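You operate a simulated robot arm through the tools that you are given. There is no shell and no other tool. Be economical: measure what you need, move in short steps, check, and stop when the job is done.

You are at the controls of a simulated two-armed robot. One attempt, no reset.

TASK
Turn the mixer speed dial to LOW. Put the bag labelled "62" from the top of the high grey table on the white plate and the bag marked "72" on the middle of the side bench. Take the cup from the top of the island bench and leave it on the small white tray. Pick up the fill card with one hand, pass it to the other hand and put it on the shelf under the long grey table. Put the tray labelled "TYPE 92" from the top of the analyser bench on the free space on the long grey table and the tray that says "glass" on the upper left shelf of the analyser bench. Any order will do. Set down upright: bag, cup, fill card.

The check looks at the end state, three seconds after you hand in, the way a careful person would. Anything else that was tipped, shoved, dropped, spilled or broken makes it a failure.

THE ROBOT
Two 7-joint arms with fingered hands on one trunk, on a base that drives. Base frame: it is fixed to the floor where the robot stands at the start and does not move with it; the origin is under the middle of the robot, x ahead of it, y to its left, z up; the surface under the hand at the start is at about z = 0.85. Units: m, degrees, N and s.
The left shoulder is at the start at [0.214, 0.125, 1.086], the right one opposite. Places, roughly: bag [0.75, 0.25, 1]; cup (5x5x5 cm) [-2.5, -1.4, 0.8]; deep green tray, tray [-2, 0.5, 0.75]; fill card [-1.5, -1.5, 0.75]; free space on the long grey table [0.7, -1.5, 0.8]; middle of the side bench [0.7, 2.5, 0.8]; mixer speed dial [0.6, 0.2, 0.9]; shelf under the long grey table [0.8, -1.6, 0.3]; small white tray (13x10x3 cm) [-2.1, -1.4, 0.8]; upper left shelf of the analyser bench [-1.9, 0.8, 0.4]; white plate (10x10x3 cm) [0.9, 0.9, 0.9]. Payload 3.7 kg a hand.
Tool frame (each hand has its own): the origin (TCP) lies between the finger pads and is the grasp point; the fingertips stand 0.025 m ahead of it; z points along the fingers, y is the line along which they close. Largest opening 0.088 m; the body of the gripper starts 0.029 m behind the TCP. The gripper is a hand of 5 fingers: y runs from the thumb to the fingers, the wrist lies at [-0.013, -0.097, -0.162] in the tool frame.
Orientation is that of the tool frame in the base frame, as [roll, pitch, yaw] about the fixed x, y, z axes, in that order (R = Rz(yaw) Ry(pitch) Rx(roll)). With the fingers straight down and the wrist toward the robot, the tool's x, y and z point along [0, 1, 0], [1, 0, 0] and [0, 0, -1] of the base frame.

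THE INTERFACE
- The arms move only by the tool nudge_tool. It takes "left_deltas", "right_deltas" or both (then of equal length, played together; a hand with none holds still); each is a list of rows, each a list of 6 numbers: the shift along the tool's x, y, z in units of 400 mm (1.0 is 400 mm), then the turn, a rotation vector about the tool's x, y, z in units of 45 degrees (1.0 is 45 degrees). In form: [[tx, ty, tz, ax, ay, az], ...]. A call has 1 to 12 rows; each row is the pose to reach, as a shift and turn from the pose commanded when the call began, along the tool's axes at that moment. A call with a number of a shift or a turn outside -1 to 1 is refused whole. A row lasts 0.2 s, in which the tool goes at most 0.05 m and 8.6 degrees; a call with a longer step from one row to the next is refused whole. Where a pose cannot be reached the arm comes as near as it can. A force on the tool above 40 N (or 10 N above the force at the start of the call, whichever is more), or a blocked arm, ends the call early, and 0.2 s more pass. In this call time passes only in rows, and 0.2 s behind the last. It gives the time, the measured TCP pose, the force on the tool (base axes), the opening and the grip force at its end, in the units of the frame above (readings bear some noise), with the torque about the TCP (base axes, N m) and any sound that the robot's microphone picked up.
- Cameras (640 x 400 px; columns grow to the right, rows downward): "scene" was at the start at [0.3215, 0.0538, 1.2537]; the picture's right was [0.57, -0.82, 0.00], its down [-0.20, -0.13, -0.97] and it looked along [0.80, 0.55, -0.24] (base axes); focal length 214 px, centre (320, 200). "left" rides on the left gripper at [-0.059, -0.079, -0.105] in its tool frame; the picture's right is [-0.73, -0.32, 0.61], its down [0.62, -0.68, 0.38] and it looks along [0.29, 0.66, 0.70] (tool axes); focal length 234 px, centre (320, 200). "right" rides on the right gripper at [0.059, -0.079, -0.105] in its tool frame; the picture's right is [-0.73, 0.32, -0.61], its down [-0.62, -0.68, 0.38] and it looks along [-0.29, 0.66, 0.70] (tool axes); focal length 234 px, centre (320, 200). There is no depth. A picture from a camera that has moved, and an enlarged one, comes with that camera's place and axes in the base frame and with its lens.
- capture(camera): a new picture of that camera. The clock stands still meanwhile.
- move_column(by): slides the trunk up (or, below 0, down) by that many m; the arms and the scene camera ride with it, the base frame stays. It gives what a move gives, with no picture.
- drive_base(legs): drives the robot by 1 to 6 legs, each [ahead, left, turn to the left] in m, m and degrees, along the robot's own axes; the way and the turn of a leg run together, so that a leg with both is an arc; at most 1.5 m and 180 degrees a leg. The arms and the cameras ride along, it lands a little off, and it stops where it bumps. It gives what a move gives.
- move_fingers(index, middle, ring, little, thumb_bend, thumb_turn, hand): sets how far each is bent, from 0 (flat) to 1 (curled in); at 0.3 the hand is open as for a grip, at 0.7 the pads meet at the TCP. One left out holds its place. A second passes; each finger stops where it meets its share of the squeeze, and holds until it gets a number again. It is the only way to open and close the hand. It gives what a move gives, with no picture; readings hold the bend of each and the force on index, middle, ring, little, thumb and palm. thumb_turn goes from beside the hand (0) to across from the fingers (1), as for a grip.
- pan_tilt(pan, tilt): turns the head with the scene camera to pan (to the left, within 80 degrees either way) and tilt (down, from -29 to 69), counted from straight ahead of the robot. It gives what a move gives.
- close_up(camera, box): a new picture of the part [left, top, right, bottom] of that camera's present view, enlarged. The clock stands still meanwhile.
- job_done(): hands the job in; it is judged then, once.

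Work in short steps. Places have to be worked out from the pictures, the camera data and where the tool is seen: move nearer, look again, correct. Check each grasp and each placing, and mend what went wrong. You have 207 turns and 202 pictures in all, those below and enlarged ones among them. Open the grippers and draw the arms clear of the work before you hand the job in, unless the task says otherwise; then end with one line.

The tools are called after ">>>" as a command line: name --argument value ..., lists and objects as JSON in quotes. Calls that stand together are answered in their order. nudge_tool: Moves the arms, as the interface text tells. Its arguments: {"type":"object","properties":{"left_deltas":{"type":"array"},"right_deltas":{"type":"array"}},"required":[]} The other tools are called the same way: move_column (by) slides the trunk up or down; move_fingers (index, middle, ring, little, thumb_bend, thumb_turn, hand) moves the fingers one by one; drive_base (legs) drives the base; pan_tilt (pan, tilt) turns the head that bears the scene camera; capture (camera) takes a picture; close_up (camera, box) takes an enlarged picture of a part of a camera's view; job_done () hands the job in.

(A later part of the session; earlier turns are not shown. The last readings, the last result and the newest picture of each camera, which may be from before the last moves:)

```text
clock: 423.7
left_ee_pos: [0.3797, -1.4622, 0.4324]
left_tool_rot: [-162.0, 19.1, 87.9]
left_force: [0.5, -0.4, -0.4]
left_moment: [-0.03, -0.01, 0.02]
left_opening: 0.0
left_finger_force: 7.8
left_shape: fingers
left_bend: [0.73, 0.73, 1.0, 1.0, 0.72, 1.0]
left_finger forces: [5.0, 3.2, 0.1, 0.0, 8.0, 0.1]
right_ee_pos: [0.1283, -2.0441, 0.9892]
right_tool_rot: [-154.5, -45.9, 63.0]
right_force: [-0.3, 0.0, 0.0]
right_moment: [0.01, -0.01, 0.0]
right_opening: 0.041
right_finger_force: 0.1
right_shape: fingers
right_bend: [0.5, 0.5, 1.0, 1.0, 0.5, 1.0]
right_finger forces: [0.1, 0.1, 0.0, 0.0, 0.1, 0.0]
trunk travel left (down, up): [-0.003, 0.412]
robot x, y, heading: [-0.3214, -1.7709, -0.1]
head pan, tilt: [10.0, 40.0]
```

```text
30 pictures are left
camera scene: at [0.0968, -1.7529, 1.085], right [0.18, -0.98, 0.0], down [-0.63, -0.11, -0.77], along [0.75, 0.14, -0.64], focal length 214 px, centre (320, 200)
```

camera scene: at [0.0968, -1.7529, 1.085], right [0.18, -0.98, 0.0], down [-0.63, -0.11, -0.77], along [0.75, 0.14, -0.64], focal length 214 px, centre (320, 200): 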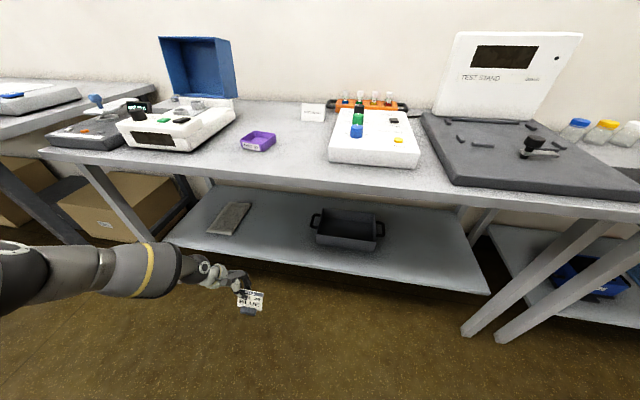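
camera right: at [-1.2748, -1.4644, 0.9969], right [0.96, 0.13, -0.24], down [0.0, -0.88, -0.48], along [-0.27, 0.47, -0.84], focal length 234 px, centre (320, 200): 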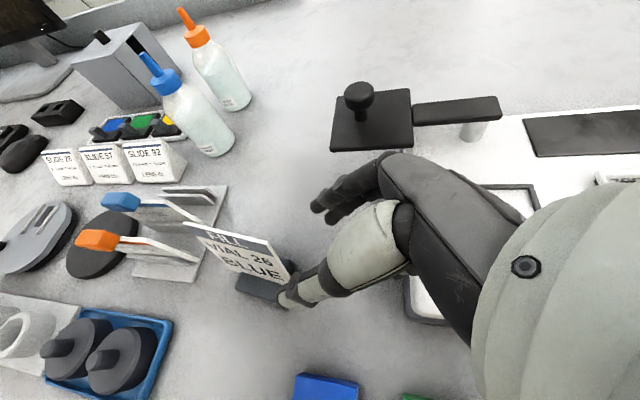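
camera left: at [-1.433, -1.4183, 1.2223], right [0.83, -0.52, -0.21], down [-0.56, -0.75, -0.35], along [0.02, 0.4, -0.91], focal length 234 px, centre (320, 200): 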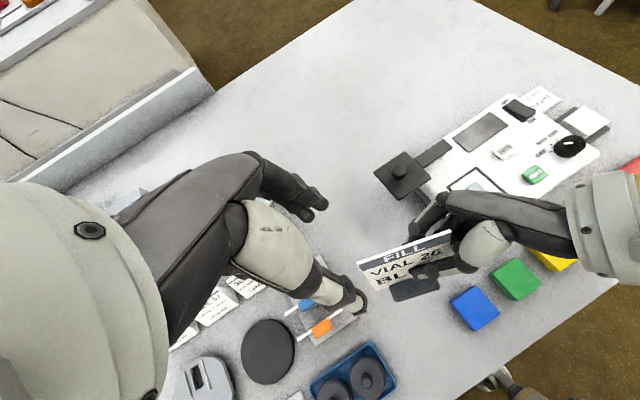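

The card hangs at shelf height in front of the table. I drive ahead 0.2 m and look again.

>>> drive_base --legs '[[0.2, 0.03, 0]]'

>>> capture --camera "scene"

>>> capture --camera "left"

```text
clock: 425.4
left_ee_pos: [0.5755, -1.4207, 0.4343]
left_tool_rot: [-161.9, 19.1, 88.5]
left_force: [-0.6, -0.1, -0.8]
left_moment: [-0.01, -0.04, 0.01]
left_opening: 0.0
left_finger_force: 8.6
left_shape: fingers
left_bend: [0.73, 0.73, 1.0, 1.0, 0.72, 1.0]
left_finger forces: [5.0, 3.1, 0.0, 0.0, 7.9, 0.1]
right_ee_pos: [0.3313, -2.0085, 0.9877]
right_tool_rot: [-154.4, -45.9, 63.5]
right_force: [0.0, 0.1, -0.3]
right_moment: [0.02, -0.04, -0.03]
right_opening: 0.0411
right_finger_force: 0.2
right_shape: fingers
right_bend: [0.5, 0.5, 1.0, 1.0, 0.5, 1.0]
right_finger forces: [0.1, 0.1, 0.1, 0.0, 0.0, 0.0]
trunk travel left (down, up): [-0.003, 0.412]
robot x, y, heading: [-0.1153, -1.7365, 0.7]
head pan, tilt: [10.0, 40.0]
```

```text
29 pictures are left
camera scene: at [0.2975, -1.717, 1.0849], right [0.19, -0.98, 0.0], down [-0.63, -0.12, -0.77], along [0.75, 0.14, -0.64], focal length 214 px, centre (320, 200)
```

scene: 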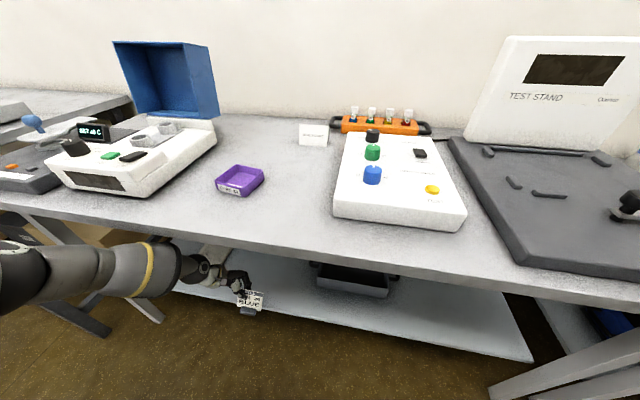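

```text
28 pictures are left
camera left: at [0.5348, -1.4355, 0.5703], right [-0.52, -0.83, -0.21], down [-0.75, 0.56, -0.35], along [0.41, -0.02, -0.91], focal length 234 px, centre (320, 200)
```

left: 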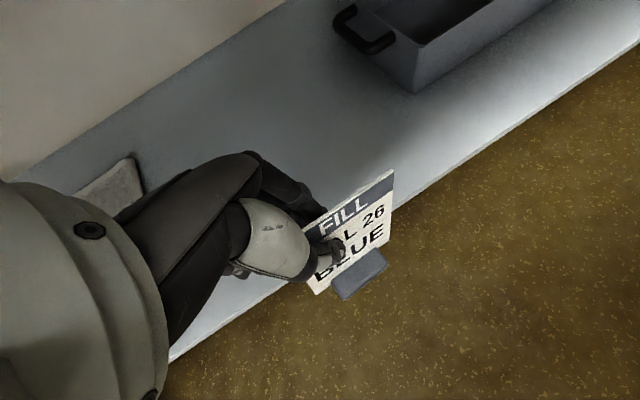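

The shelf edge is at x=0.587 and the card base is at x≈0.551, z≈0.36. I extend the arm forward 11 cm over the shelf.

>>> nudge_tool --left_deltas '[[0.002, 0.065, -0.022, 0, 0, 0], [0.004, 0.13, -0.044, 0, 0, 0], [0.006, 0.195, -0.066, 0, 0, 0], [0.007, 0.2605, -0.0877, 0, 0, 0]]'

>>> capture --camera "left"

```text
clock: 426.6
left_ee_pos: [0.6534, -1.4009, 0.4355]
left_tool_rot: [-160.6, 18.2, 90.5]
left_force: [0.0, -0.2, -1.2]
left_moment: [0.01, 0.02, 0.02]
left_opening: 0.0
left_finger_force: 8.1
left_shape: fingers
left_bend: [0.73, 0.73, 1.0, 1.0, 0.72, 1.0]
left_finger forces: [5.1, 3.4, 0.0, 0.1, 8.3, 0.0]
left hand out of reach, approached as far as the arm can: row 4
right_ee_pos: [0.328, -2.0018, 0.9907]
right_tool_rot: [-154.6, -45.9, 64.5]
right_force: [0.3, 0.6, 0.2]
right_moment: [0.03, 0.01, 0.01]
right_opening: 0.0411
right_finger_force: 0.0
right_shape: fingers
right_bend: [0.5, 0.5, 1.0, 1.0, 0.5, 1.0]
right_finger forces: [0.1, 0.0, 0.0, 0.1, 0.0, 0.1]
trunk travel left (down, up): [-0.003, 0.412]
robot x, y, heading: [-0.1222, -1.7373, 1.5]
head pan, tilt: [10.0, 40.0]
stopped in row 4 (left hand): the arm was blocked; the commanded pose is now the measured one
```

```text
27 pictures are left
camera left: at [0.6153, -1.4177, 0.5722], right [-0.5, -0.84, -0.21], down [-0.77, 0.54, -0.33], along [0.39, 0.0, -0.92], focal length 234 px, centre (320, 200)
```

left: 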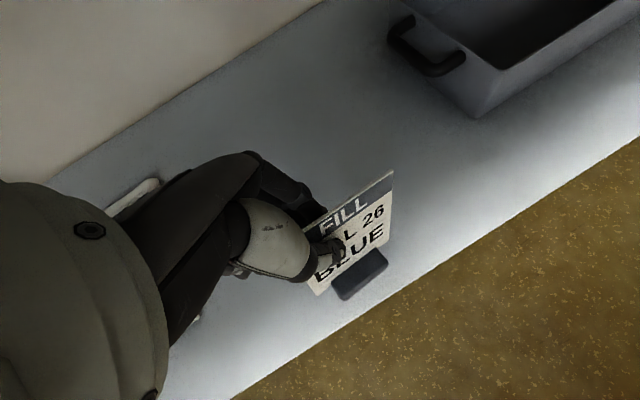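

The arm was blocked by something. I retreat 1.5 cm and look at the forearm against the table.

>>> nudge_tool --left_deltas '[[-0.001, -0.018, 0.006, 0, 0, 0], [-0.002, -0.036, 0.012, 0, 0, 0]]'

>>> pan_tilt --pan 45 --tilt 35

>>> capture --camera "scene"

```text
clock: 427.1
left_ee_pos: [0.6438, -1.4113, 0.4322]
left_tool_rot: [-160.6, 18.6, 89.8]
left_force: [0.1, 0.9, 0.6]
left_moment: [0.0, 0.03, 0.0]
left_opening: 0.0
left_finger_force: 8.2
left_shape: fingers
left_bend: [0.73, 0.73, 1.0, 1.0, 0.72, 1.0]
left_finger forces: [5.1, 3.3, 0.0, 0.1, 8.3, 0.1]
right_ee_pos: [0.331, -2.0061, 0.9883]
right_tool_rot: [-154.5, -45.9, 64.0]
right_force: [-0.6, -0.4, 0.3]
right_moment: [0.0, 0.04, 0.0]
right_opening: 0.0408
right_finger_force: 0.1
right_shape: fingers
right_bend: [0.5, 0.5, 1.0, 1.0, 0.5, 1.0]
right_finger forces: [0.0, 0.1, 0.1, 0.1, 0.0, 0.0]
trunk travel left (down, up): [-0.003, 0.412]
robot x, y, heading: [-0.1161, -1.7413, 1.0]
head pan, tilt: [10.0, 40.0]
```

```text
clock: 428.2
left_ee_pos: [0.646, -1.4071, 0.4345]
left_tool_rot: [-160.7, 18.5, 90.1]
left_force: [-0.3, -0.7, -0.9]
left_moment: [-0.01, -0.03, -0.03]
left_opening: 0.0
left_finger_force: 8.6
left_shape: fingers
left_bend: [0.73, 0.73, 1.0, 1.0, 0.72, 1.0]
left_finger forces: [5.1, 3.3, 0.0, 0.0, 8.3, 0.1]
right_ee_pos: [0.3325, -2.0052, 0.9874]
right_tool_rot: [-154.5, -45.9, 64.2]
right_force: [-0.1, -0.2, -0.9]
right_moment: [0.02, 0.0, 0.01]
right_opening: 0.0411
right_finger_force: 0.0
right_shape: fingers
right_bend: [0.5, 0.5, 1.0, 1.0, 0.5, 1.0]
right_finger forces: [0.0, 0.0, 0.0, 0.1, 0.0, 0.0]
trunk travel left (down, up): [-0.003, 0.412]
robot x, y, heading: [-0.1197, -1.7382, 1.4]
head pan, tilt: [45.0, 35.0]
```

```text
26 pictures are left
camera scene: at [0.2805, -1.6708, 1.1001], right [0.65, -0.76, 0.0], down [-0.38, -0.33, -0.87], along [0.66, 0.56, -0.5], focal length 214 px, centre (320, 200)
```

scene: 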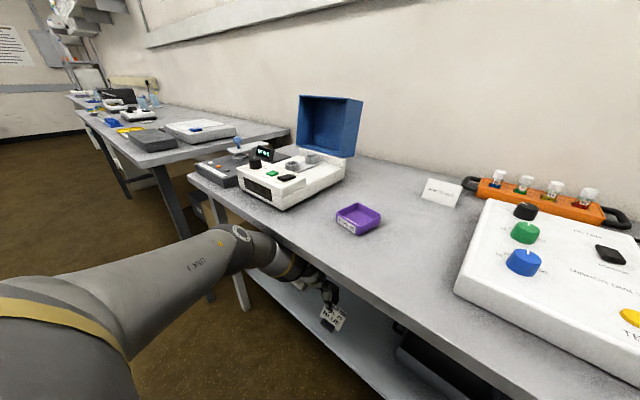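

The elbow is touching the table's front edge, so I go no further; the card base is already ~2–3 cm inside the shelf edge. I lower from here.

>>> nudge_tool --left_deltas '[[0.012, 0.012, 0.034, 0, 0, 0], [0.024, 0.023, 0.068, 0, 0, 0], [0.036, 0.035, 0.101, 0, 0, 0]]'

>>> capture --camera "left"

```text
clock: 429.0
left_ee_pos: [0.6351, -1.4141, 0.4088]
left_tool_rot: [-160.9, 18.4, 90.0]
left_force: [0.2, 0.0, -1.4]
left_moment: [0.0, 0.0, 0.02]
left_opening: 0.0
left_finger_force: 8.4
left_shape: fingers
left_bend: [0.73, 0.73, 1.0, 1.0, 0.72, 1.0]
left_finger forces: [5.1, 3.3, 0.0, 0.1, 8.2, 0.1]
left hand out of reach, approached as far as the arm can: row 2, 3
right_ee_pos: [0.3322, -2.0036, 0.988]
right_tool_rot: [-154.4, -45.9, 64.1]
right_force: [0.2, -0.2, -0.3]
right_moment: [-0.02, -0.01, -0.06]
right_opening: 0.0412
right_finger_force: 0.0
right_shape: fingers
right_bend: [0.5, 0.5, 1.0, 1.0, 0.5, 1.0]
right_finger forces: [0.0, 0.0, 0.0, 0.0, 0.0, 0.0]
trunk travel left (down, up): [-0.003, 0.412]
robot x, y, heading: [-0.1183, -1.7386, 1.4]
head pan, tilt: [45.0, 35.0]
```

```text
25 pictures are left
camera left: at [0.5955, -1.4297, 0.5455], right [-0.5, -0.84, -0.21], down [-0.77, 0.55, -0.33], along [0.39, 0.0, -0.92], focal length 234 px, centre (320, 200)
```

left: 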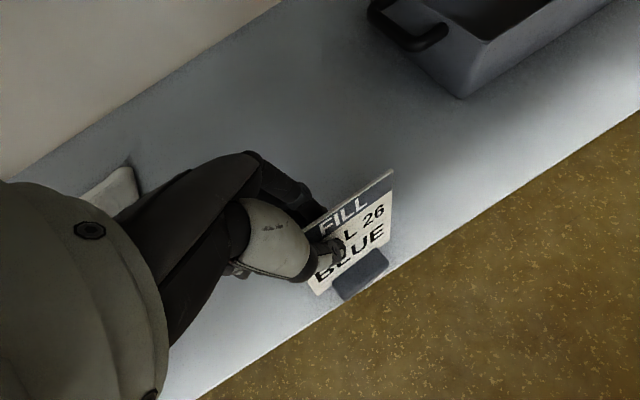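

Arm reach is the limit. Tilting the hand back toward vertical by ~11° brings the wrist back and swings the card base 1.4 cm further onto the shelf.

>>> nudge_tool --left_deltas '[[0, 0.0, 0, -0.08, 0, 0], [0, 0.01, 0, -0.17, 0, 0], [0, 0.03, -0.01, -0.25, 0, 0], [0, 0.05, -0.015, -0.25, 0, 0]]'

>>> nudge_tool --left_deltas '[[0.012, 0.007, 0.035, 0, 0, 0], [0.02, 0.012, 0.06, 0, 0, 0]]'

>>> capture --camera "left"

```text
clock: 430.0
left_ee_pos: [0.6488, -1.4177, 0.4272]
left_tool_rot: [-171.9, 18.3, 90.1]
left_force: [0.3, -0.3, -0.9]
left_moment: [0.0, 0.01, -0.02]
left_opening: 0.0
left_finger_force: 8.4
left_shape: fingers
left_bend: [0.73, 0.73, 1.0, 1.0, 0.72, 1.0]
left_finger forces: [5.3, 3.1, 0.0, 0.1, 8.1, 0.1]
left hand out of reach, approached as far as the arm can: row 2, 3, 4
right_ee_pos: [0.3317, -2.0044, 0.9884]
right_tool_rot: [-154.5, -45.9, 64.1]
right_force: [0.0, -0.2, 0.4]
right_moment: [0.03, 0.03, -0.04]
right_opening: 0.0411
right_finger_force: 0.3
right_shape: fingers
right_bend: [0.5, 0.5, 1.0, 1.0, 0.5, 1.0]
right_finger forces: [0.0, 0.0, 0.1, 0.0, 0.0, 0.0]
trunk travel left (down, up): [-0.003, 0.412]
robot x, y, heading: [-0.121, -1.7383, 1.1]
head pan, tilt: [45.0, 35.0]
```

```text
clock: 430.6
left_ee_pos: [0.6482, -1.4186, 0.4268]
left_tool_rot: [-171.9, 18.5, 90.1]
left_force: [-0.9, 0.5, -0.5]
left_moment: [-0.01, 0.0, 0.01]
left_opening: 0.0
left_finger_force: 8.3
left_shape: fingers
left_bend: [0.73, 0.73, 1.0, 1.0, 0.72, 1.0]
left_finger forces: [5.2, 3.0, 0.1, 0.0, 8.1, 0.1]
left hand out of reach, approached as far as the arm can: row 1, 2
right_ee_pos: [0.3319, -2.004, 0.9882]
right_tool_rot: [-154.5, -45.8, 64.2]
right_force: [0.5, -0.5, -0.1]
right_moment: [-0.01, 0.0, 0.0]
right_opening: 0.0411
right_finger_force: 0.1
right_shape: fingers
right_bend: [0.5, 0.5, 1.0, 1.0, 0.5, 1.0]
right_finger forces: [0.0, 0.0, 0.1, 0.1, 0.0, 0.0]
trunk travel left (down, up): [-0.003, 0.412]
robot x, y, heading: [-0.1189, -1.7366, 1.3]
head pan, tilt: [45.0, 35.0]
```

```text
24 pictures are left
camera left: at [0.5863, -1.4375, 0.5539], right [-0.4, -0.87, -0.3], down [-0.73, 0.5, -0.47], along [0.55, 0.03, -0.83], focal length 234 px, centre (320, 200)
```

left: 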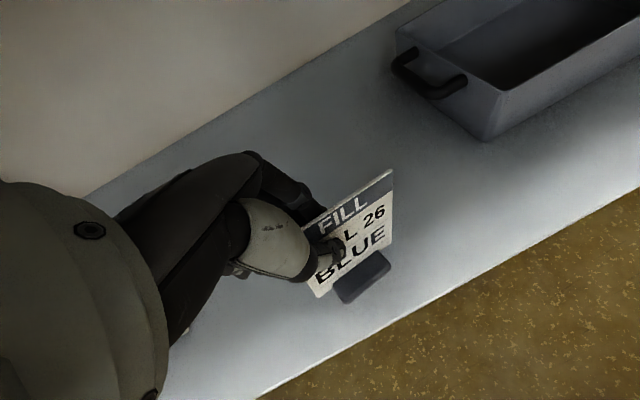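

The wrist orientation limits further lowering at this extension. Shifting the base left lets the forearm come in more sideways: I drive 0.1 m left, then move the hand 0.1 m right and down.

>>> drive_base --legs '[[-0.01, 0.1, -1.2]]'

>>> nudge_tool --left_deltas '[[-0.06, 0.003, 0.02, 0, 0, 0], [-0.12, 0.006, 0.04, 0, 0, 0], [-0.18, 0.01, 0.065, 0, 0, 0], [-0.23, 0.012, 0.08, 0, 0, 0]]'

```text
clock: 432.1
left_ee_pos: [0.6443, -1.3328, 0.4271]
left_tool_rot: [-171.9, 18.4, 89.0]
left_force: [-0.4, 0.0, -0.9]
left_moment: [0.02, 0.01, 0.0]
left_opening: 0.0
left_finger_force: 8.3
left_shape: fingers
left_bend: [0.73, 0.73, 1.0, 1.0, 0.72, 1.0]
left_finger forces: [5.2, 2.9, 0.0, 0.0, 8.1, 0.0]
right_ee_pos: [0.3156, -1.9116, 0.9886]
right_tool_rot: [-154.5, -45.9, 63.0]
right_force: [-0.5, -0.3, -0.1]
right_moment: [0.02, -0.02, -0.01]
right_opening: 0.0411
right_finger_force: 0.0
right_shape: fingers
right_bend: [0.5, 0.5, 1.0, 1.0, 0.5, 1.0]
right_finger forces: [0.1, 0.0, 0.1, 0.1, 0.1, 0.0]
trunk travel left (down, up): [-0.003, 0.412]
robot x, y, heading: [-0.1352, -1.6351, 0.2]
head pan, tilt: [45.0, 35.0]
```

```text
clock: 433.1
left_ee_pos: [0.6258, -1.4129, 0.4239]
left_tool_rot: [-171.4, 18.6, 89.5]
left_force: [-0.1, -0.5, -1.0]
left_moment: [0.02, -0.02, -0.01]
left_opening: 0.0
left_finger_force: 8.5
left_shape: fingers
left_bend: [0.73, 0.73, 1.0, 1.0, 0.72, 1.0]
left_finger forces: [5.3, 3.1, 0.1, 0.0, 8.2, 0.0]
left hand out of reach, approached as far as the arm can: row 4
right_ee_pos: [0.313, -1.9057, 0.9895]
right_tool_rot: [-154.7, -45.6, 63.3]
right_force: [-0.2, -0.2, 0.1]
right_moment: [0.01, 0.04, -0.01]
right_opening: 0.0413
right_finger_force: 0.1
right_shape: fingers
right_bend: [0.5, 0.5, 1.0, 1.0, 0.5, 1.0]
right_finger forces: [0.0, 0.0, 0.0, 0.1, 0.1, 0.0]
trunk travel left (down, up): [-0.003, 0.412]
robot x, y, heading: [-0.1358, -1.6357, 0.3]
head pan, tilt: [45.0, 35.0]
```

I try lowering straight down 4.5 cm from here.

>>> nudge_tool --left_deltas '[[0.012, 0.005, 0.035, 0, 0, 0], [0.024, 0.01, 0.07, 0, 0, 0], [0.0355, 0.015, 0.106, 0, 0, 0]]'

>>> capture --camera "scene"

```text
clock: 433.9
left_ee_pos: [0.6265, -1.4179, 0.3998]
left_tool_rot: [-172.3, 18.5, 88.7]
left_force: [-0.2, -0.2, -0.5]
left_moment: [0.0, -0.05, -0.01]
left_opening: 0.0003
left_finger_force: 9.0
left_shape: fingers
left_bend: [0.73, 0.73, 1.0, 1.0, 0.72, 1.0]
left_finger forces: [5.3, 3.0, 0.1, 0.0, 8.4, 0.1]
left hand out of reach, approached as far as the arm can: row 1, 2, 3
right_ee_pos: [0.315, -1.912, 0.988]
right_tool_rot: [-154.4, -45.9, 62.8]
right_force: [-0.1, 0.0, 0.4]
right_moment: [-0.01, -0.05, 0.01]
right_opening: 0.0411
right_finger_force: 0.1
right_shape: fingers
right_bend: [0.5, 0.5, 1.0, 1.0, 0.5, 1.0]
right_finger forces: [0.1, 0.0, 0.0, 0.1, 0.0, 0.0]
trunk travel left (down, up): [-0.003, 0.412]
robot x, y, heading: [-0.1258, -1.6412, -0.0]
head pan, tilt: [45.0, 35.0]
```

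```text
23 pictures are left
camera scene: at [0.2682, -1.5758, 1.0999], right [0.67, -0.75, 0.0], down [-0.38, -0.34, -0.86], along [0.64, 0.57, -0.51], focal length 214 px, centre (320, 200)
```

scene: 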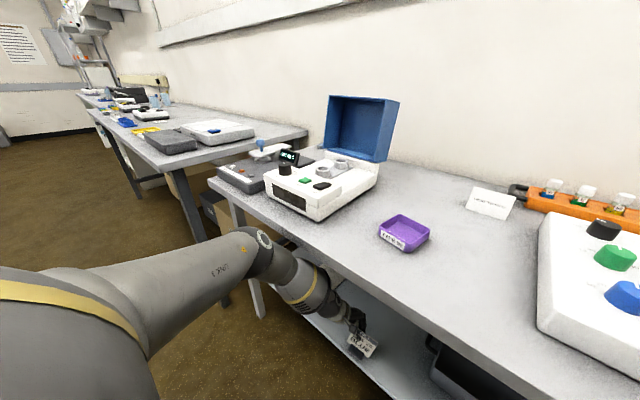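

Better — z is now 0.40. I repeat the trick: base 8 cm further left, hand 8 cm right and down.

>>> drive_base --legs '[[0.0, 0.08, 0]]'

>>> nudge_tool --left_deltas '[[-0.06, 0.006, 0.03, 0, 0, 0], [-0.12, 0.015, 0.06, 0, 0, 0], [-0.17, 0.025, 0.09, 0, 0, 0], [-0.17, 0.035, 0.11, 0, 0, 0]]'

>>> capture --camera "left"

```text
clock: 435.3
left_ee_pos: [0.6251, -1.3383, 0.4003]
left_tool_rot: [-171.9, 18.5, 88.8]
left_force: [-0.4, -0.1, -0.8]
left_moment: [-0.01, -0.03, -0.04]
left_opening: 0.0
left_finger_force: 8.0
left_shape: fingers
left_bend: [0.73, 0.73, 1.0, 1.0, 0.72, 1.0]
left_finger forces: [5.3, 3.2, 0.0, 0.0, 8.3, 0.1]
right_ee_pos: [0.3151, -1.8331, 0.9892]
right_tool_rot: [-154.4, -45.9, 62.8]
right_force: [0.7, 0.2, 0.2]
right_moment: [-0.01, -0.03, 0.01]
right_opening: 0.0409
right_finger_force: 0.1
right_shape: fingers
right_bend: [0.5, 0.5, 1.0, 1.0, 0.5, 1.0]
right_finger forces: [0.1, 0.0, 0.1, 0.1, 0.1, 0.0]
trunk travel left (down, up): [-0.003, 0.412]
robot x, y, heading: [-0.1297, -1.5567, -0.0]
head pan, tilt: [45.0, 35.0]
```

```text
clock: 436.3
left_ee_pos: [0.6083, -1.3602, 0.4062]
left_tool_rot: [-172.2, 18.7, 88.8]
left_force: [0.4, 0.5, -2.0]
left_moment: [0.0, -0.01, 0.01]
left_opening: 0.0001
left_finger_force: 8.4
left_shape: fingers
left_bend: [0.73, 0.73, 1.0, 1.0, 0.72, 1.0]
left_finger forces: [5.4, 3.2, 0.0, 0.0, 8.4, 0.0]
left hand out of reach, approached as far as the arm can: row 1, 2, 3, 4
right_ee_pos: [0.3159, -1.8328, 0.9872]
right_tool_rot: [-154.4, -45.9, 62.7]
right_force: [0.2, -0.1, -0.4]
right_moment: [0.0, -0.01, -0.03]
right_opening: 0.0412
right_finger_force: 0.0
right_shape: fingers
right_bend: [0.5, 0.5, 1.0, 1.0, 0.5, 1.0]
right_finger forces: [0.0, 0.1, 0.0, 0.0, 0.0, 0.0]
trunk travel left (down, up): [-0.003, 0.412]
robot x, y, heading: [-0.128, -1.5599, 0.0]
head pan, tilt: [45.0, 35.0]
```

```text
22 pictures are left
camera left: at [0.5448, -1.3772, 0.5329], right [-0.42, -0.86, -0.3], down [-0.72, 0.51, -0.47], along [0.56, 0.01, -0.83], focal length 234 px, centre (320, 200)
```

left: 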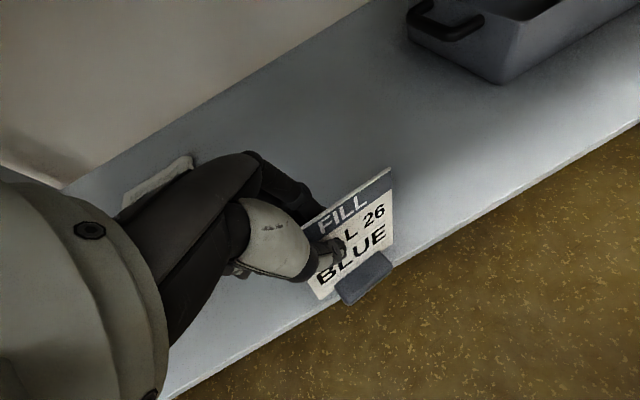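

That made it worse: this hand tilt is the limit. A vertical grip reaches easily (tested), so I'll set the card down on the table front and regrasp it vertically. First back out and raise.

>>> drive_base --legs '[[-0.22, 0, 0]]'

>>> nudge_tool --left_deltas '[[-0.035, -0.015, -0.104, 0, 0, 0], [-0.07, -0.03, -0.209, 0, 0, 0], [-0.105, -0.045, -0.313, 0.05, 0, 0], [-0.14, -0.06, -0.418, 0.1, 0, 0], [-0.175, -0.075, -0.522, 0.15, 0, 0], [-0.21, -0.09, -0.627, 0.2, 0, 0], [-0.245, -0.104, -0.731, 0.22, 0, 0], [-0.28, -0.119, -0.836, 0.22, 0, 0], [-0.3156, -0.1337, -0.94, 0.22, 0, 0]]'

>>> move_column --by 0.11

>>> pan_tilt --pan 15 --tilt 40

>>> capture --camera "scene"

```text
clock: 438.0
left_ee_pos: [0.3901, -1.3579, 0.4056]
left_tool_rot: [-172.2, 18.7, 89.1]
left_force: [-0.1, -1.0, -1.0]
left_moment: [0.0, 0.0, 0.01]
left_opening: 0.0
left_finger_force: 7.9
left_shape: fingers
left_bend: [0.73, 0.73, 1.0, 1.0, 0.72, 1.0]
left_finger forces: [5.5, 3.1, 0.0, 0.0, 8.5, 0.0]
right_ee_pos: [0.0991, -1.8309, 0.9881]
right_tool_rot: [-154.3, -45.8, 63.1]
right_force: [0.4, 0.6, -0.7]
right_moment: [-0.01, 0.02, -0.02]
right_opening: 0.041
right_finger_force: 0.0
right_shape: fingers
right_bend: [0.5, 0.5, 1.0, 1.0, 0.5, 1.0]
right_finger forces: [0.0, 0.1, 0.0, 0.0, 0.1, 0.0]
trunk travel left (down, up): [-0.003, 0.412]
robot x, y, heading: [-0.3517, -1.5597, 0.4]
head pan, tilt: [45.0, 35.0]
```

```text
clock: 440.0
left_ee_pos: [0.3873, -1.3548, 0.8035]
left_tool_rot: [-162.3, 18.6, 89.1]
left_force: [-0.8, -0.3, -0.9]
left_moment: [0.03, 0.0, -0.02]
left_opening: 0.0
left_finger_force: 8.2
left_shape: fingers
left_bend: [0.73, 0.73, 1.0, 1.0, 0.72, 1.0]
left_finger forces: [5.2, 2.9, 0.0, 0.1, 8.1, 0.0]
left hand out of reach, approached as far as the arm can: row 4, 5, 6, 7
right_ee_pos: [0.0985, -1.8317, 0.9887]
right_tool_rot: [-154.4, -45.8, 63.2]
right_force: [-0.3, 0.0, -0.4]
right_moment: [0.03, 0.04, 0.01]
right_opening: 0.0413
right_finger_force: 0.1
right_shape: fingers
right_bend: [0.5, 0.5, 1.0, 1.0, 0.5, 1.0]
right_finger forces: [0.0, 0.0, 0.0, 0.1, 0.1, 0.1]
trunk travel left (down, up): [-0.003, 0.412]
robot x, y, heading: [-0.3464, -1.5566, 0.3]
head pan, tilt: [45.0, 35.0]
```

```text
clock: 441.4
left_ee_pos: [0.3886, -1.3551, 0.916]
left_tool_rot: [-162.3, 18.7, 89.2]
left_force: [0.3, 0.7, -1.1]
left_moment: [0.05, -0.04, 0.01]
left_opening: 0.0001
left_finger_force: 8.5
left_shape: fingers
left_bend: [0.73, 0.73, 1.0, 1.0, 0.72, 1.0]
left_finger forces: [5.2, 3.2, 0.0, 0.0, 8.2, 0.1]
right_ee_pos: [0.0997, -1.8322, 1.097]
right_tool_rot: [-154.3, -45.8, 63.1]
right_force: [0.9, -0.6, -0.6]
right_moment: [0.03, 0.01, 0.02]
right_opening: 0.0411
right_finger_force: 0.1
right_shape: fingers
right_bend: [0.5, 0.5, 1.0, 1.0, 0.5, 1.0]
right_finger forces: [0.0, 0.0, 0.0, 0.1, 0.0, 0.0]
trunk travel left (down, up): [-0.113, 0.302]
robot x, y, heading: [-0.3482, -1.5547, 0.3]
head pan, tilt: [45.0, 35.0]
```

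```text
clock: 442.3
left_ee_pos: [0.3885, -1.3547, 0.9165]
left_tool_rot: [-162.2, 18.7, 89.1]
left_force: [-0.1, 0.2, -1.1]
left_moment: [0.01, -0.01, -0.02]
left_opening: 0.0001
left_finger_force: 8.4
left_shape: fingers
left_bend: [0.73, 0.73, 1.0, 1.0, 0.72, 1.0]
left_finger forces: [5.2, 3.2, 0.0, 0.0, 8.1, 0.0]
right_ee_pos: [0.0988, -1.8308, 1.0982]
right_tool_rot: [-154.4, -45.9, 63.1]
right_force: [0.1, -0.5, 0.2]
right_moment: [0.02, -0.02, 0.01]
right_opening: 0.041
right_finger_force: 0.1
right_shape: fingers
right_bend: [0.5, 0.5, 1.0, 1.0, 0.5, 1.0]
right_finger forces: [0.0, 0.1, 0.0, 0.0, 0.0, 0.1]
trunk travel left (down, up): [-0.113, 0.302]
robot x, y, heading: [-0.3474, -1.5557, 0.3]
head pan, tilt: [15.0, 40.0]
```

```text
21 pictures are left
camera scene: at [-0.0214, -1.5333, 1.212], right [0.26, -0.96, 0.0], down [-0.62, -0.17, -0.77], along [0.74, 0.2, -0.64], focal length 214 px, centre (320, 200)
```

scene: 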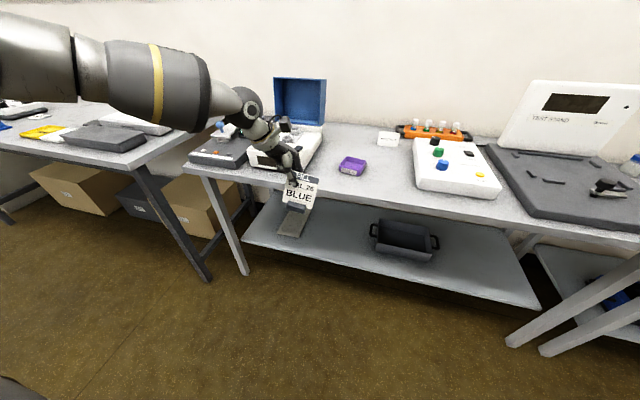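

I'll set it on the clear front strip of the table at about (0.56, −1.47). Raise 4 cm, drive ahead 0.15 m, then move over the spot.

>>> nudge_tool --left_deltas '[[-0.032, -0.029, -0.09, 0, 0, 0]]'

>>> drive_base --legs '[[0.15, 0, -0.3]]'

>>> nudge_tool --left_deltas '[[-0.08, 0.046, 0.014, 0, 0, 0], [-0.16, 0.093, 0.028, 0, 0, 0], [-0.242, 0.14, 0.041, 0, 0, 0]]'

>>> capture --camera "left"

```text
clock: 442.7
left_ee_pos: [0.3863, -1.3568, 0.9618]
left_tool_rot: [-162.4, 18.7, 89.0]
left_force: [-0.6, -0.5, -1.4]
left_moment: [0.03, -0.03, 0.01]
left_opening: 0.0
left_finger_force: 8.3
left_shape: fingers
left_bend: [0.73, 0.73, 1.0, 1.0, 0.72, 1.0]
left_finger forces: [5.2, 3.1, 0.1, 0.1, 8.2, 0.0]
right_ee_pos: [0.0977, -1.8326, 1.0992]
right_tool_rot: [-154.5, -46.0, 63.2]
right_force: [0.2, -0.2, 0.5]
right_moment: [-0.01, -0.01, -0.01]
right_opening: 0.0408
right_finger_force: 0.1
right_shape: fingers
right_bend: [0.5, 0.5, 1.0, 1.0, 0.5, 1.0]
right_finger forces: [0.0, 0.0, 0.0, 0.0, 0.1, 0.0]
trunk travel left (down, up): [-0.113, 0.302]
robot x, y, heading: [-0.349, -1.5548, 0.2]
head pan, tilt: [15.0, 40.0]
```

```text
clock: 444.1
left_ee_pos: [0.5401, -1.3606, 0.959]
left_tool_rot: [-162.2, 18.7, 88.7]
left_force: [0.4, -0.3, -1.1]
left_moment: [-0.03, -0.04, 0.01]
left_opening: 0.0
left_finger_force: 8.2
left_shape: fingers
left_bend: [0.73, 0.73, 1.0, 1.0, 0.72, 1.0]
left_finger forces: [5.2, 3.2, 0.1, 0.0, 8.0, 0.0]
right_ee_pos: [0.25, -1.834, 1.0983]
right_tool_rot: [-154.4, -45.9, 62.7]
right_force: [-0.1, 0.2, -0.3]
right_moment: [0.01, -0.01, 0.02]
right_opening: 0.0411
right_finger_force: 0.0
right_shape: fingers
right_bend: [0.5, 0.5, 1.0, 1.0, 0.5, 1.0]
right_finger forces: [0.0, 0.0, 0.0, 0.0, 0.0, 0.0]
trunk travel left (down, up): [-0.113, 0.302]
robot x, y, heading: [-0.194, -1.5589, -0.2]
head pan, tilt: [15.0, 40.0]
```

```text
clock: 444.9
left_ee_pos: [0.5866, -1.4627, 0.9587]
left_tool_rot: [-162.2, 18.7, 88.9]
left_force: [0.2, -0.2, -1.5]
left_moment: [0.03, 0.03, 0.01]
left_opening: 0.0
left_finger_force: 7.9
left_shape: fingers
left_bend: [0.73, 0.73, 1.0, 1.0, 0.72, 1.0]
left_finger forces: [5.1, 3.5, 0.0, 0.0, 8.1, 0.0]
right_ee_pos: [0.2504, -1.8338, 1.0968]
right_tool_rot: [-154.4, -45.8, 62.7]
right_force: [0.2, 0.6, -0.2]
right_moment: [0.01, 0.03, 0.0]
right_opening: 0.041
right_finger_force: 0.0
right_shape: fingers
right_bend: [0.5, 0.5, 1.0, 1.0, 0.5, 1.0]
right_finger forces: [0.0, 0.0, 0.1, 0.0, 0.1, 0.1]
trunk travel left (down, up): [-0.113, 0.302]
robot x, y, heading: [-0.1949, -1.5559, -0.4]
head pan, tilt: [15.0, 40.0]
```

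```text
20 pictures are left
camera left: at [0.5445, -1.4773, 1.0947], right [-0.51, -0.83, -0.22], down [-0.76, 0.56, -0.35], along [0.41, -0.01, -0.91], focal length 234 px, centre (320, 200)
```

left: 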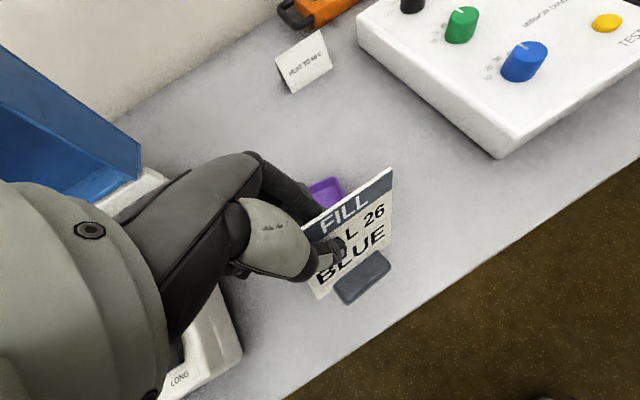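

The strip is clear. I lower to just above contact, then slowly touch down.

>>> nudge_tool --left_deltas '[[0.02, 0.018, 0.057, 0, 0, 0], [0.042, 0.038, 0.118, 0, 0, 0], [0.064, 0.058, 0.18, 0, 0, 0]]'

>>> nudge_tool --left_deltas '[[0.004, 0.0036, 0.0113, 0, 0, 0], [0.008, 0.0073, 0.0226, 0, 0, 0], [0.012, 0.0109, 0.0339, 0, 0, 0]]'

```text
clock: 445.7
left_ee_pos: [0.5835, -1.4648, 0.8795]
left_tool_rot: [-162.4, 18.7, 88.7]
left_force: [0.7, 0.3, 4.2]
left_moment: [-0.06, 0.0, -0.04]
left_opening: 0.0
left_finger_force: 9.1
left_shape: fingers
left_bend: [0.73, 0.73, 1.0, 1.0, 0.72, 1.0]
left_finger forces: [5.7, 3.0, 0.0, 0.1, 9.3, 0.0]
right_ee_pos: [0.2492, -1.834, 1.0982]
right_tool_rot: [-154.4, -45.9, 62.8]
right_force: [-0.4, -0.2, 0.2]
right_moment: [0.0, -0.01, 0.0]
right_opening: 0.0411
right_finger_force: 0.1
right_shape: fingers
right_bend: [0.5, 0.5, 1.0, 1.0, 0.5, 1.0]
right_finger forces: [0.0, 0.0, 0.0, 0.1, 0.0, 0.0]
trunk travel left (down, up): [-0.113, 0.302]
robot x, y, heading: [-0.1993, -1.5558, -0.1]
head pan, tilt: [15.0, 40.0]
```

```text
clock: 446.5
left_ee_pos: [0.5855, -1.4644, 0.8675]
left_tool_rot: [-162.5, 18.8, 88.6]
left_force: [-1.2, 0.2, 13.8]
left_moment: [-0.09, 0.09, -0.03]
left_opening: 0.0001
left_finger_force: 10.2
left_shape: fingers
left_bend: [0.74, 0.74, 1.0, 1.0, 0.72, 0.99]
left_finger forces: [5.4, 2.3, 0.0, 0.0, 12.2, 0.0]
right_ee_pos: [0.2474, -1.8341, 1.0986]
right_tool_rot: [-154.5, -45.9, 62.8]
right_force: [-0.3, 0.0, -0.3]
right_moment: [0.0, 0.01, 0.02]
right_opening: 0.041
right_finger_force: 0.0
right_shape: fingers
right_bend: [0.5, 0.5, 1.0, 1.0, 0.5, 1.0]
right_finger forces: [0.0, 0.0, 0.0, 0.1, 0.0, 0.0]
trunk travel left (down, up): [-0.113, 0.302]
robot x, y, heading: [-0.1953, -1.5583, -0.4]
head pan, tilt: [15.0, 40.0]
```

Firm contact. I relax slightly, open, and withdraw along the fingers, then look.

>>> nudge_tool --left_deltas '[[-0.003, -0.003, -0.009, 0, 0, 0]]'

>>> move_fingers --hand "left" --index 0.52 --middle 0.52 --thumb_bend 0.5

>>> nudge_tool --left_deltas '[[0, 0, -0.05, 0, 0, 0], [0, 0, -0.12, 0, 0, 0], [0, 0, -0.2, 0, 0, 0], [0, 0, -0.3, 0, 0, 0]]'

>>> close_up --camera "scene" --box '[240, 140, 440, 265]'

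```text
clock: 446.9
left_ee_pos: [0.5846, -1.4631, 0.8696]
left_tool_rot: [-162.3, 18.6, 88.6]
left_force: [-1.7, -2.1, 7.4]
left_moment: [-0.1, 0.08, -0.03]
left_opening: 0.0
left_finger_force: 8.8
left_shape: fingers
left_bend: [0.74, 0.74, 1.0, 1.0, 0.72, 0.99]
left_finger forces: [5.2, 2.2, 0.0, 0.0, 11.0, 0.0]
right_ee_pos: [0.2491, -1.8355, 1.0993]
right_tool_rot: [-154.3, -45.8, 62.7]
right_force: [0.8, -0.2, -0.6]
right_moment: [0.0, 0.0, -0.01]
right_opening: 0.0414
right_finger_force: 0.1
right_shape: fingers
right_bend: [0.5, 0.5, 1.0, 1.0, 0.5, 1.0]
right_finger forces: [0.0, 0.0, 0.0, 0.1, 0.1, 0.0]
trunk travel left (down, up): [-0.113, 0.302]
robot x, y, heading: [-0.1961, -1.5565, 0.1]
head pan, tilt: [15.0, 40.0]
```

```text
clock: 447.9
left_ee_pos: [0.5849, -1.4626, 0.8691]
left_tool_rot: [-162.3, 18.7, 88.7]
left_force: [-0.4, 0.4, -0.4]
left_moment: [0.02, 0.02, 0.01]
left_opening: 0.039
left_finger_force: 0.1
left_shape: fingers
left_bend: [0.52, 0.52, 1.0, 1.0, 0.5, 1.0]
left_finger forces: [0.0, 0.0, 0.0, 0.0, 0.0, 0.0]
right_ee_pos: [0.249, -1.8346, 1.0981]
right_tool_rot: [-154.4, -45.8, 62.8]
right_force: [-0.4, 0.8, -0.5]
right_moment: [0.01, 0.02, -0.02]
right_opening: 0.041
right_finger_force: 0.2
right_shape: fingers
right_bend: [0.5, 0.5, 1.0, 1.0, 0.5, 1.0]
right_finger forces: [0.0, 0.1, 0.0, 0.1, 0.0, 0.0]
trunk travel left (down, up): [-0.113, 0.302]
robot x, y, heading: [-0.1965, -1.5564, -0.1]
head pan, tilt: [15.0, 40.0]
```

```text
clock: 448.9
left_ee_pos: [0.6245, -1.4192, 0.9785]
left_tool_rot: [-162.2, 18.7, 88.8]
left_force: [0.0, 0.0, -0.2]
left_moment: [0.0, -0.01, -0.05]
left_opening: 0.0389
left_finger_force: 0.1
left_shape: fingers
left_bend: [0.52, 0.52, 1.0, 1.0, 0.5, 1.0]
left_finger forces: [0.0, 0.0, 0.1, 0.1, 0.0, 0.0]
left hand out of reach, approached as far as the arm can: row 4
right_ee_pos: [0.249, -1.8332, 1.099]
right_tool_rot: [-154.5, -45.9, 62.7]
right_force: [-0.4, 0.6, -0.3]
right_moment: [-0.02, -0.02, 0.01]
right_opening: 0.0411
right_finger_force: 0.2
right_shape: fingers
right_bend: [0.5, 0.5, 1.0, 1.0, 0.5, 1.0]
right_finger forces: [0.0, 0.0, 0.0, 0.1, 0.1, 0.1]
trunk travel left (down, up): [-0.113, 0.302]
robot x, y, heading: [-0.1953, -1.5596, 0.1]
head pan, tilt: [15.0, 40.0]
```

```text
3.20 times, centred on (340, 202) of scene
camera zoom: at [0.1305, -1.5346, 1.212], right [0.26, -0.97, 0.0], down [-0.62, -0.17, -0.77], along [0.74, 0.2, -0.64], focal length 686 px, centre (256, 192)
```

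zoom: 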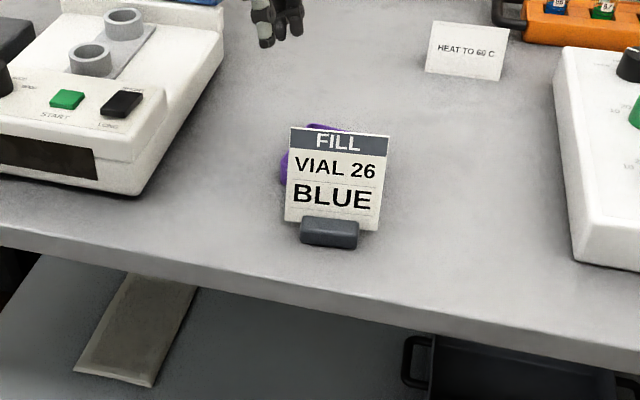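

The card stands upright on the table front: base centred at about (0.569, −1.484), top edge at about x 0.592, z 0.885. I reorient the left hand to vertical in steps.

>>> nudge_tool --left_deltas '[[-0.03, -0.04, -0.03, 0, 0.1, 0], [-0.07, -0.09, -0.05, 0, 0.2, 0], [-0.113, -0.147, -0.05, 0, 0.3, 0], [-0.113, -0.147, -0.05, 0, 0.415, 0]]'

>>> nudge_tool --left_deltas '[[0, 0, 0, -0.13, 0, 0], [0, 0, 0, -0.267, 0, 0]]'

>>> nudge_tool --left_deltas '[[0, 0, 0, 0, 0, -0.13], [0, 0, 0, 0, 0, -0.27]]'

>>> capture --camera "left"

```text
clock: 449.9
left_ee_pos: [0.5692, -1.4348, 1.0265]
left_tool_rot: [-163.3, 0.8, 83.2]
left_force: [-0.4, -0.3, -0.2]
left_moment: [0.0, 0.0, -0.01]
left_opening: 0.0385
left_finger_force: 0.1
left_shape: fingers
left_bend: [0.52, 0.52, 1.0, 1.0, 0.5, 1.0]
left_finger forces: [0.0, 0.1, 0.1, 0.0, 0.0, 0.0]
left hand out of reach, approached as far as the arm can: row 3, 4
right_ee_pos: [0.2484, -1.8344, 1.0975]
right_tool_rot: [-154.3, -45.9, 62.6]
right_force: [-0.3, 0.3, -0.2]
right_moment: [0.01, 0.02, 0.02]
right_opening: 0.041
right_finger_force: 0.1
right_shape: fingers
right_bend: [0.5, 0.5, 1.0, 1.0, 0.5, 1.0]
right_finger forces: [0.0, 0.0, 0.1, 0.1, 0.1, 0.0]
trunk travel left (down, up): [-0.113, 0.302]
robot x, y, heading: [-0.1982, -1.5574, -0.2]
head pan, tilt: [15.0, 40.0]
```

```text
clock: 450.5
left_ee_pos: [0.5691, -1.4351, 1.0267]
left_tool_rot: [-175.4, 0.9, 83.1]
left_force: [-0.5, -0.5, 0.8]
left_moment: [0.02, 0.0, -0.04]
left_opening: 0.0384
left_finger_force: 0.0
left_shape: fingers
left_bend: [0.52, 0.52, 1.0, 1.0, 0.5, 1.0]
left_finger forces: [0.0, 0.0, 0.1, 0.0, 0.0, 0.0]
right_ee_pos: [0.2486, -1.8337, 1.0975]
right_tool_rot: [-154.3, -45.8, 62.6]
right_force: [-1.0, -0.4, 0.2]
right_moment: [0.04, 0.02, 0.03]
right_opening: 0.0411
right_finger_force: 0.0
right_shape: fingers
right_bend: [0.5, 0.5, 1.0, 1.0, 0.5, 1.0]
right_finger forces: [0.0, 0.1, 0.1, 0.0, 0.1, 0.1]
trunk travel left (down, up): [-0.113, 0.302]
robot x, y, heading: [-0.1975, -1.5573, -0.3]
head pan, tilt: [15.0, 40.0]
```

```text
clock: 451.1
left_ee_pos: [0.5686, -1.4353, 1.026]
left_tool_rot: [-175.2, -0.3, 95.4]
left_force: [0.4, -0.7, 0.5]
left_moment: [0.03, -0.02, 0.01]
left_opening: 0.0388
left_finger_force: 0.0
left_shape: fingers
left_bend: [0.52, 0.52, 1.0, 1.0, 0.5, 1.0]
left_finger forces: [0.0, 0.1, 0.0, 0.1, 0.1, 0.0]
right_ee_pos: [0.2496, -1.8344, 1.0989]
right_tool_rot: [-154.4, -45.8, 62.7]
right_force: [-0.1, 0.3, 0.6]
right_moment: [-0.03, 0.02, -0.03]
right_opening: 0.041
right_finger_force: 0.2
right_shape: fingers
right_bend: [0.5, 0.5, 1.0, 1.0, 0.5, 1.0]
right_finger forces: [0.0, 0.0, 0.1, 0.0, 0.0, 0.1]
trunk travel left (down, up): [-0.113, 0.302]
robot x, y, heading: [-0.1976, -1.5578, 0.1]
head pan, tilt: [15.0, 40.0]
```

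```text
18 pictures are left
camera left: at [0.505, -1.5, 1.137], right [-0.3, -0.76, -0.58], down [-0.77, 0.56, -0.32], along [0.57, 0.35, -0.75], focal length 234 px, centre (320, 200)
```

left: 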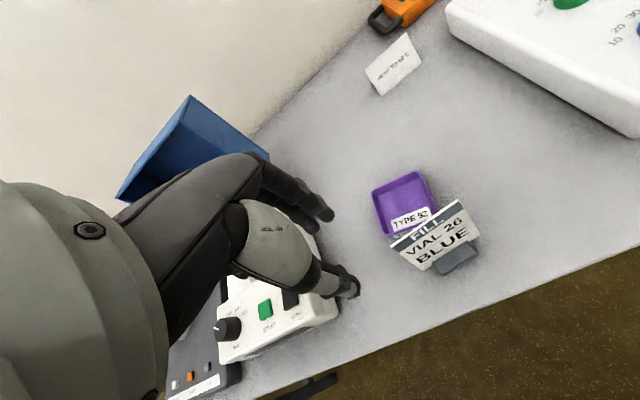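

The card's top edge centre is (0.590, −1.484), nearly along y. I open the fingers and move the hand above it.

>>> move_fingers --hand "left" --index 0.44 --middle 0.44 --thumb_bend 0.44

>>> nudge_tool --left_deltas '[[-0.05, 0.017, 0.03, 0, 0, 0.05], [-0.1, 0.034, 0.09, 0, 0, 0.1], [-0.145, 0.051, 0.16, 0, 0, 0.1], [-0.145, 0.051, 0.22, 0, 0, 0.1]]'

>>> capture --camera "left"

```text
clock: 452.1
left_ee_pos: [0.5689, -1.4348, 1.0268]
left_tool_rot: [-175.3, -0.2, 95.2]
left_force: [0.7, 0.2, 0.5]
left_moment: [0.03, -0.01, -0.02]
left_opening: 0.0544
left_finger_force: 0.0
left_shape: fingers
left_bend: [0.44, 0.44, 1.0, 1.0, 0.44, 0.99]
left_finger forces: [0.1, 0.0, 0.0, 0.0, 0.0, 0.0]
right_ee_pos: [0.2475, -1.8331, 1.0985]
right_tool_rot: [-154.5, -45.8, 62.8]
right_force: [-0.1, -0.7, -0.1]
right_moment: [0.0, -0.03, -0.02]
right_opening: 0.0407
right_finger_force: 0.1
right_shape: fingers
right_bend: [0.5, 0.5, 1.0, 1.0, 0.5, 1.0]
right_finger forces: [0.0, 0.0, 0.0, 0.0, 0.0, 0.1]
trunk travel left (down, up): [-0.113, 0.302]
robot x, y, heading: [-0.1923, -1.5587, -0.2]
head pan, tilt: [15.0, 40.0]
```

```text
clock: 453.1
left_ee_pos: [0.5892, -1.4551, 0.9577]
left_tool_rot: [-175.2, 0.2, 90.7]
left_force: [-0.3, 0.4, 0.1]
left_moment: [-0.04, 0.0, 0.0]
left_opening: 0.0542
left_finger_force: 0.1
left_shape: fingers
left_bend: [0.44, 0.44, 1.0, 1.0, 0.44, 0.99]
left_finger forces: [0.1, 0.1, 0.0, 0.1, 0.0, 0.1]
left hand out of reach, approached as far as the arm can: row 2, 3, 4
right_ee_pos: [0.2493, -1.8346, 1.0985]
right_tool_rot: [-154.4, -45.8, 62.7]
right_force: [-0.3, -0.2, -0.2]
right_moment: [-0.01, 0.0, 0.02]
right_opening: 0.0414
right_finger_force: 0.1
right_shape: fingers
right_bend: [0.5, 0.5, 1.0, 1.0, 0.5, 1.0]
right_finger forces: [0.0, 0.1, 0.0, 0.0, 0.0, 0.1]
trunk travel left (down, up): [-0.113, 0.302]
robot x, y, heading: [-0.1949, -1.5558, -0.1]
head pan, tilt: [15.0, 40.0]
```

```text
17 pictures are left
camera left: at [0.5207, -1.5133, 1.0701], right [-0.36, -0.73, -0.58], down [-0.72, 0.61, -0.33], along [0.59, 0.29, -0.75], focal length 234 px, centre (320, 200)
```

left: 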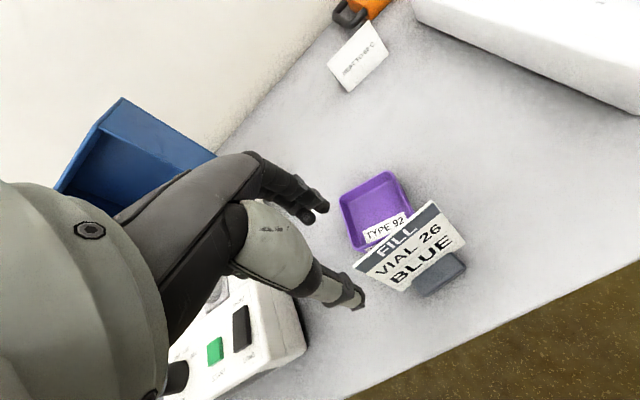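

The hand is too close to the midline again. I raise it, shift it left 0.2 m relative to the robot, and drive the base right by 0.22 m so it ends over the card.

>>> nudge_tool --left_deltas '[[0.02, 0, -0.1, 0, 0, 0], [0.08, 0, -0.19, 0, 0, 0], [0.18, 0, -0.2, 0, 0, 0], [0.28, 0, -0.2, 0, 0, 0], [0.38, 0, -0.2, 0, 0, 0], [0.48, 0, -0.2, 0, 0, 0]]'

>>> drive_base --legs '[[0, -0.23, 0]]'

>>> capture --camera "left"

```text
clock: 454.5
left_ee_pos: [0.5961, -1.2626, 1.0398]
left_tool_rot: [-175.1, 0.3, 90.7]
left_force: [0.1, 0.3, 0.0]
left_moment: [-0.01, 0.03, -0.01]
left_opening: 0.0542
left_finger_force: 0.0
left_shape: fingers
left_bend: [0.44, 0.44, 1.0, 1.0, 0.44, 0.99]
left_finger forces: [0.0, 0.1, 0.1, 0.1, 0.1, 0.0]
right_ee_pos: [0.2485, -1.8333, 1.0985]
right_tool_rot: [-154.4, -45.8, 62.8]
right_force: [0.1, 0.3, 0.6]
right_moment: [-0.01, 0.02, -0.02]
right_opening: 0.041
right_finger_force: 0.1
right_shape: fingers
right_bend: [0.5, 0.5, 1.0, 1.0, 0.5, 1.0]
right_finger forces: [0.1, 0.1, 0.1, 0.1, 0.1, 0.0]
trunk travel left (down, up): [-0.113, 0.302]
robot x, y, heading: [-0.1994, -1.554, -0.0]
head pan, tilt: [15.0, 40.0]
```

```text
clock: 457.2
left_ee_pos: [0.5964, -1.4992, 1.0386]
left_tool_rot: [-175.2, 0.2, 90.6]
left_force: [0.3, 0.4, 0.7]
left_moment: [0.02, 0.01, -0.02]
left_opening: 0.0543
left_finger_force: 0.1
left_shape: fingers
left_bend: [0.44, 0.44, 1.0, 1.0, 0.44, 0.99]
left_finger forces: [0.0, 0.0, 0.1, 0.0, 0.0, 0.0]
right_ee_pos: [0.247, -2.0692, 1.0991]
right_tool_rot: [-154.4, -45.9, 62.7]
right_force: [-0.8, 0.0, -0.3]
right_moment: [0.02, 0.02, -0.01]
right_opening: 0.0413
right_finger_force: 0.0
right_shape: fingers
right_bend: [0.5, 0.5, 1.0, 1.0, 0.5, 1.0]
right_finger forces: [0.1, 0.1, 0.0, 0.0, 0.0, 0.1]
trunk travel left (down, up): [-0.113, 0.302]
robot x, y, heading: [-0.1979, -1.7898, -0.3]
head pan, tilt: [15.0, 40.0]
```

```text
16 pictures are left
camera left: at [0.5284, -1.558, 1.1495], right [-0.36, -0.73, -0.58], down [-0.72, 0.62, -0.33], along [0.59, 0.29, -0.75], focal length 234 px, centre (320, 200)
```

left: 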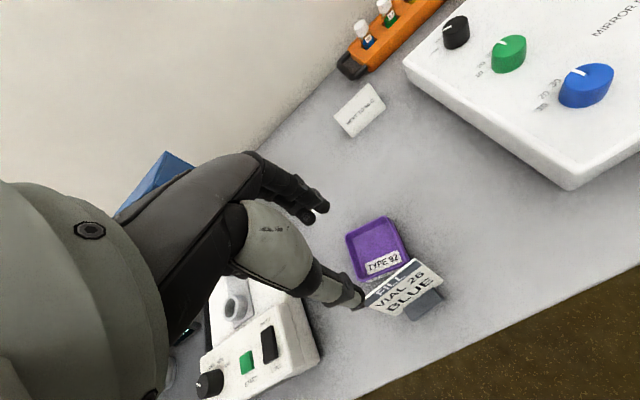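

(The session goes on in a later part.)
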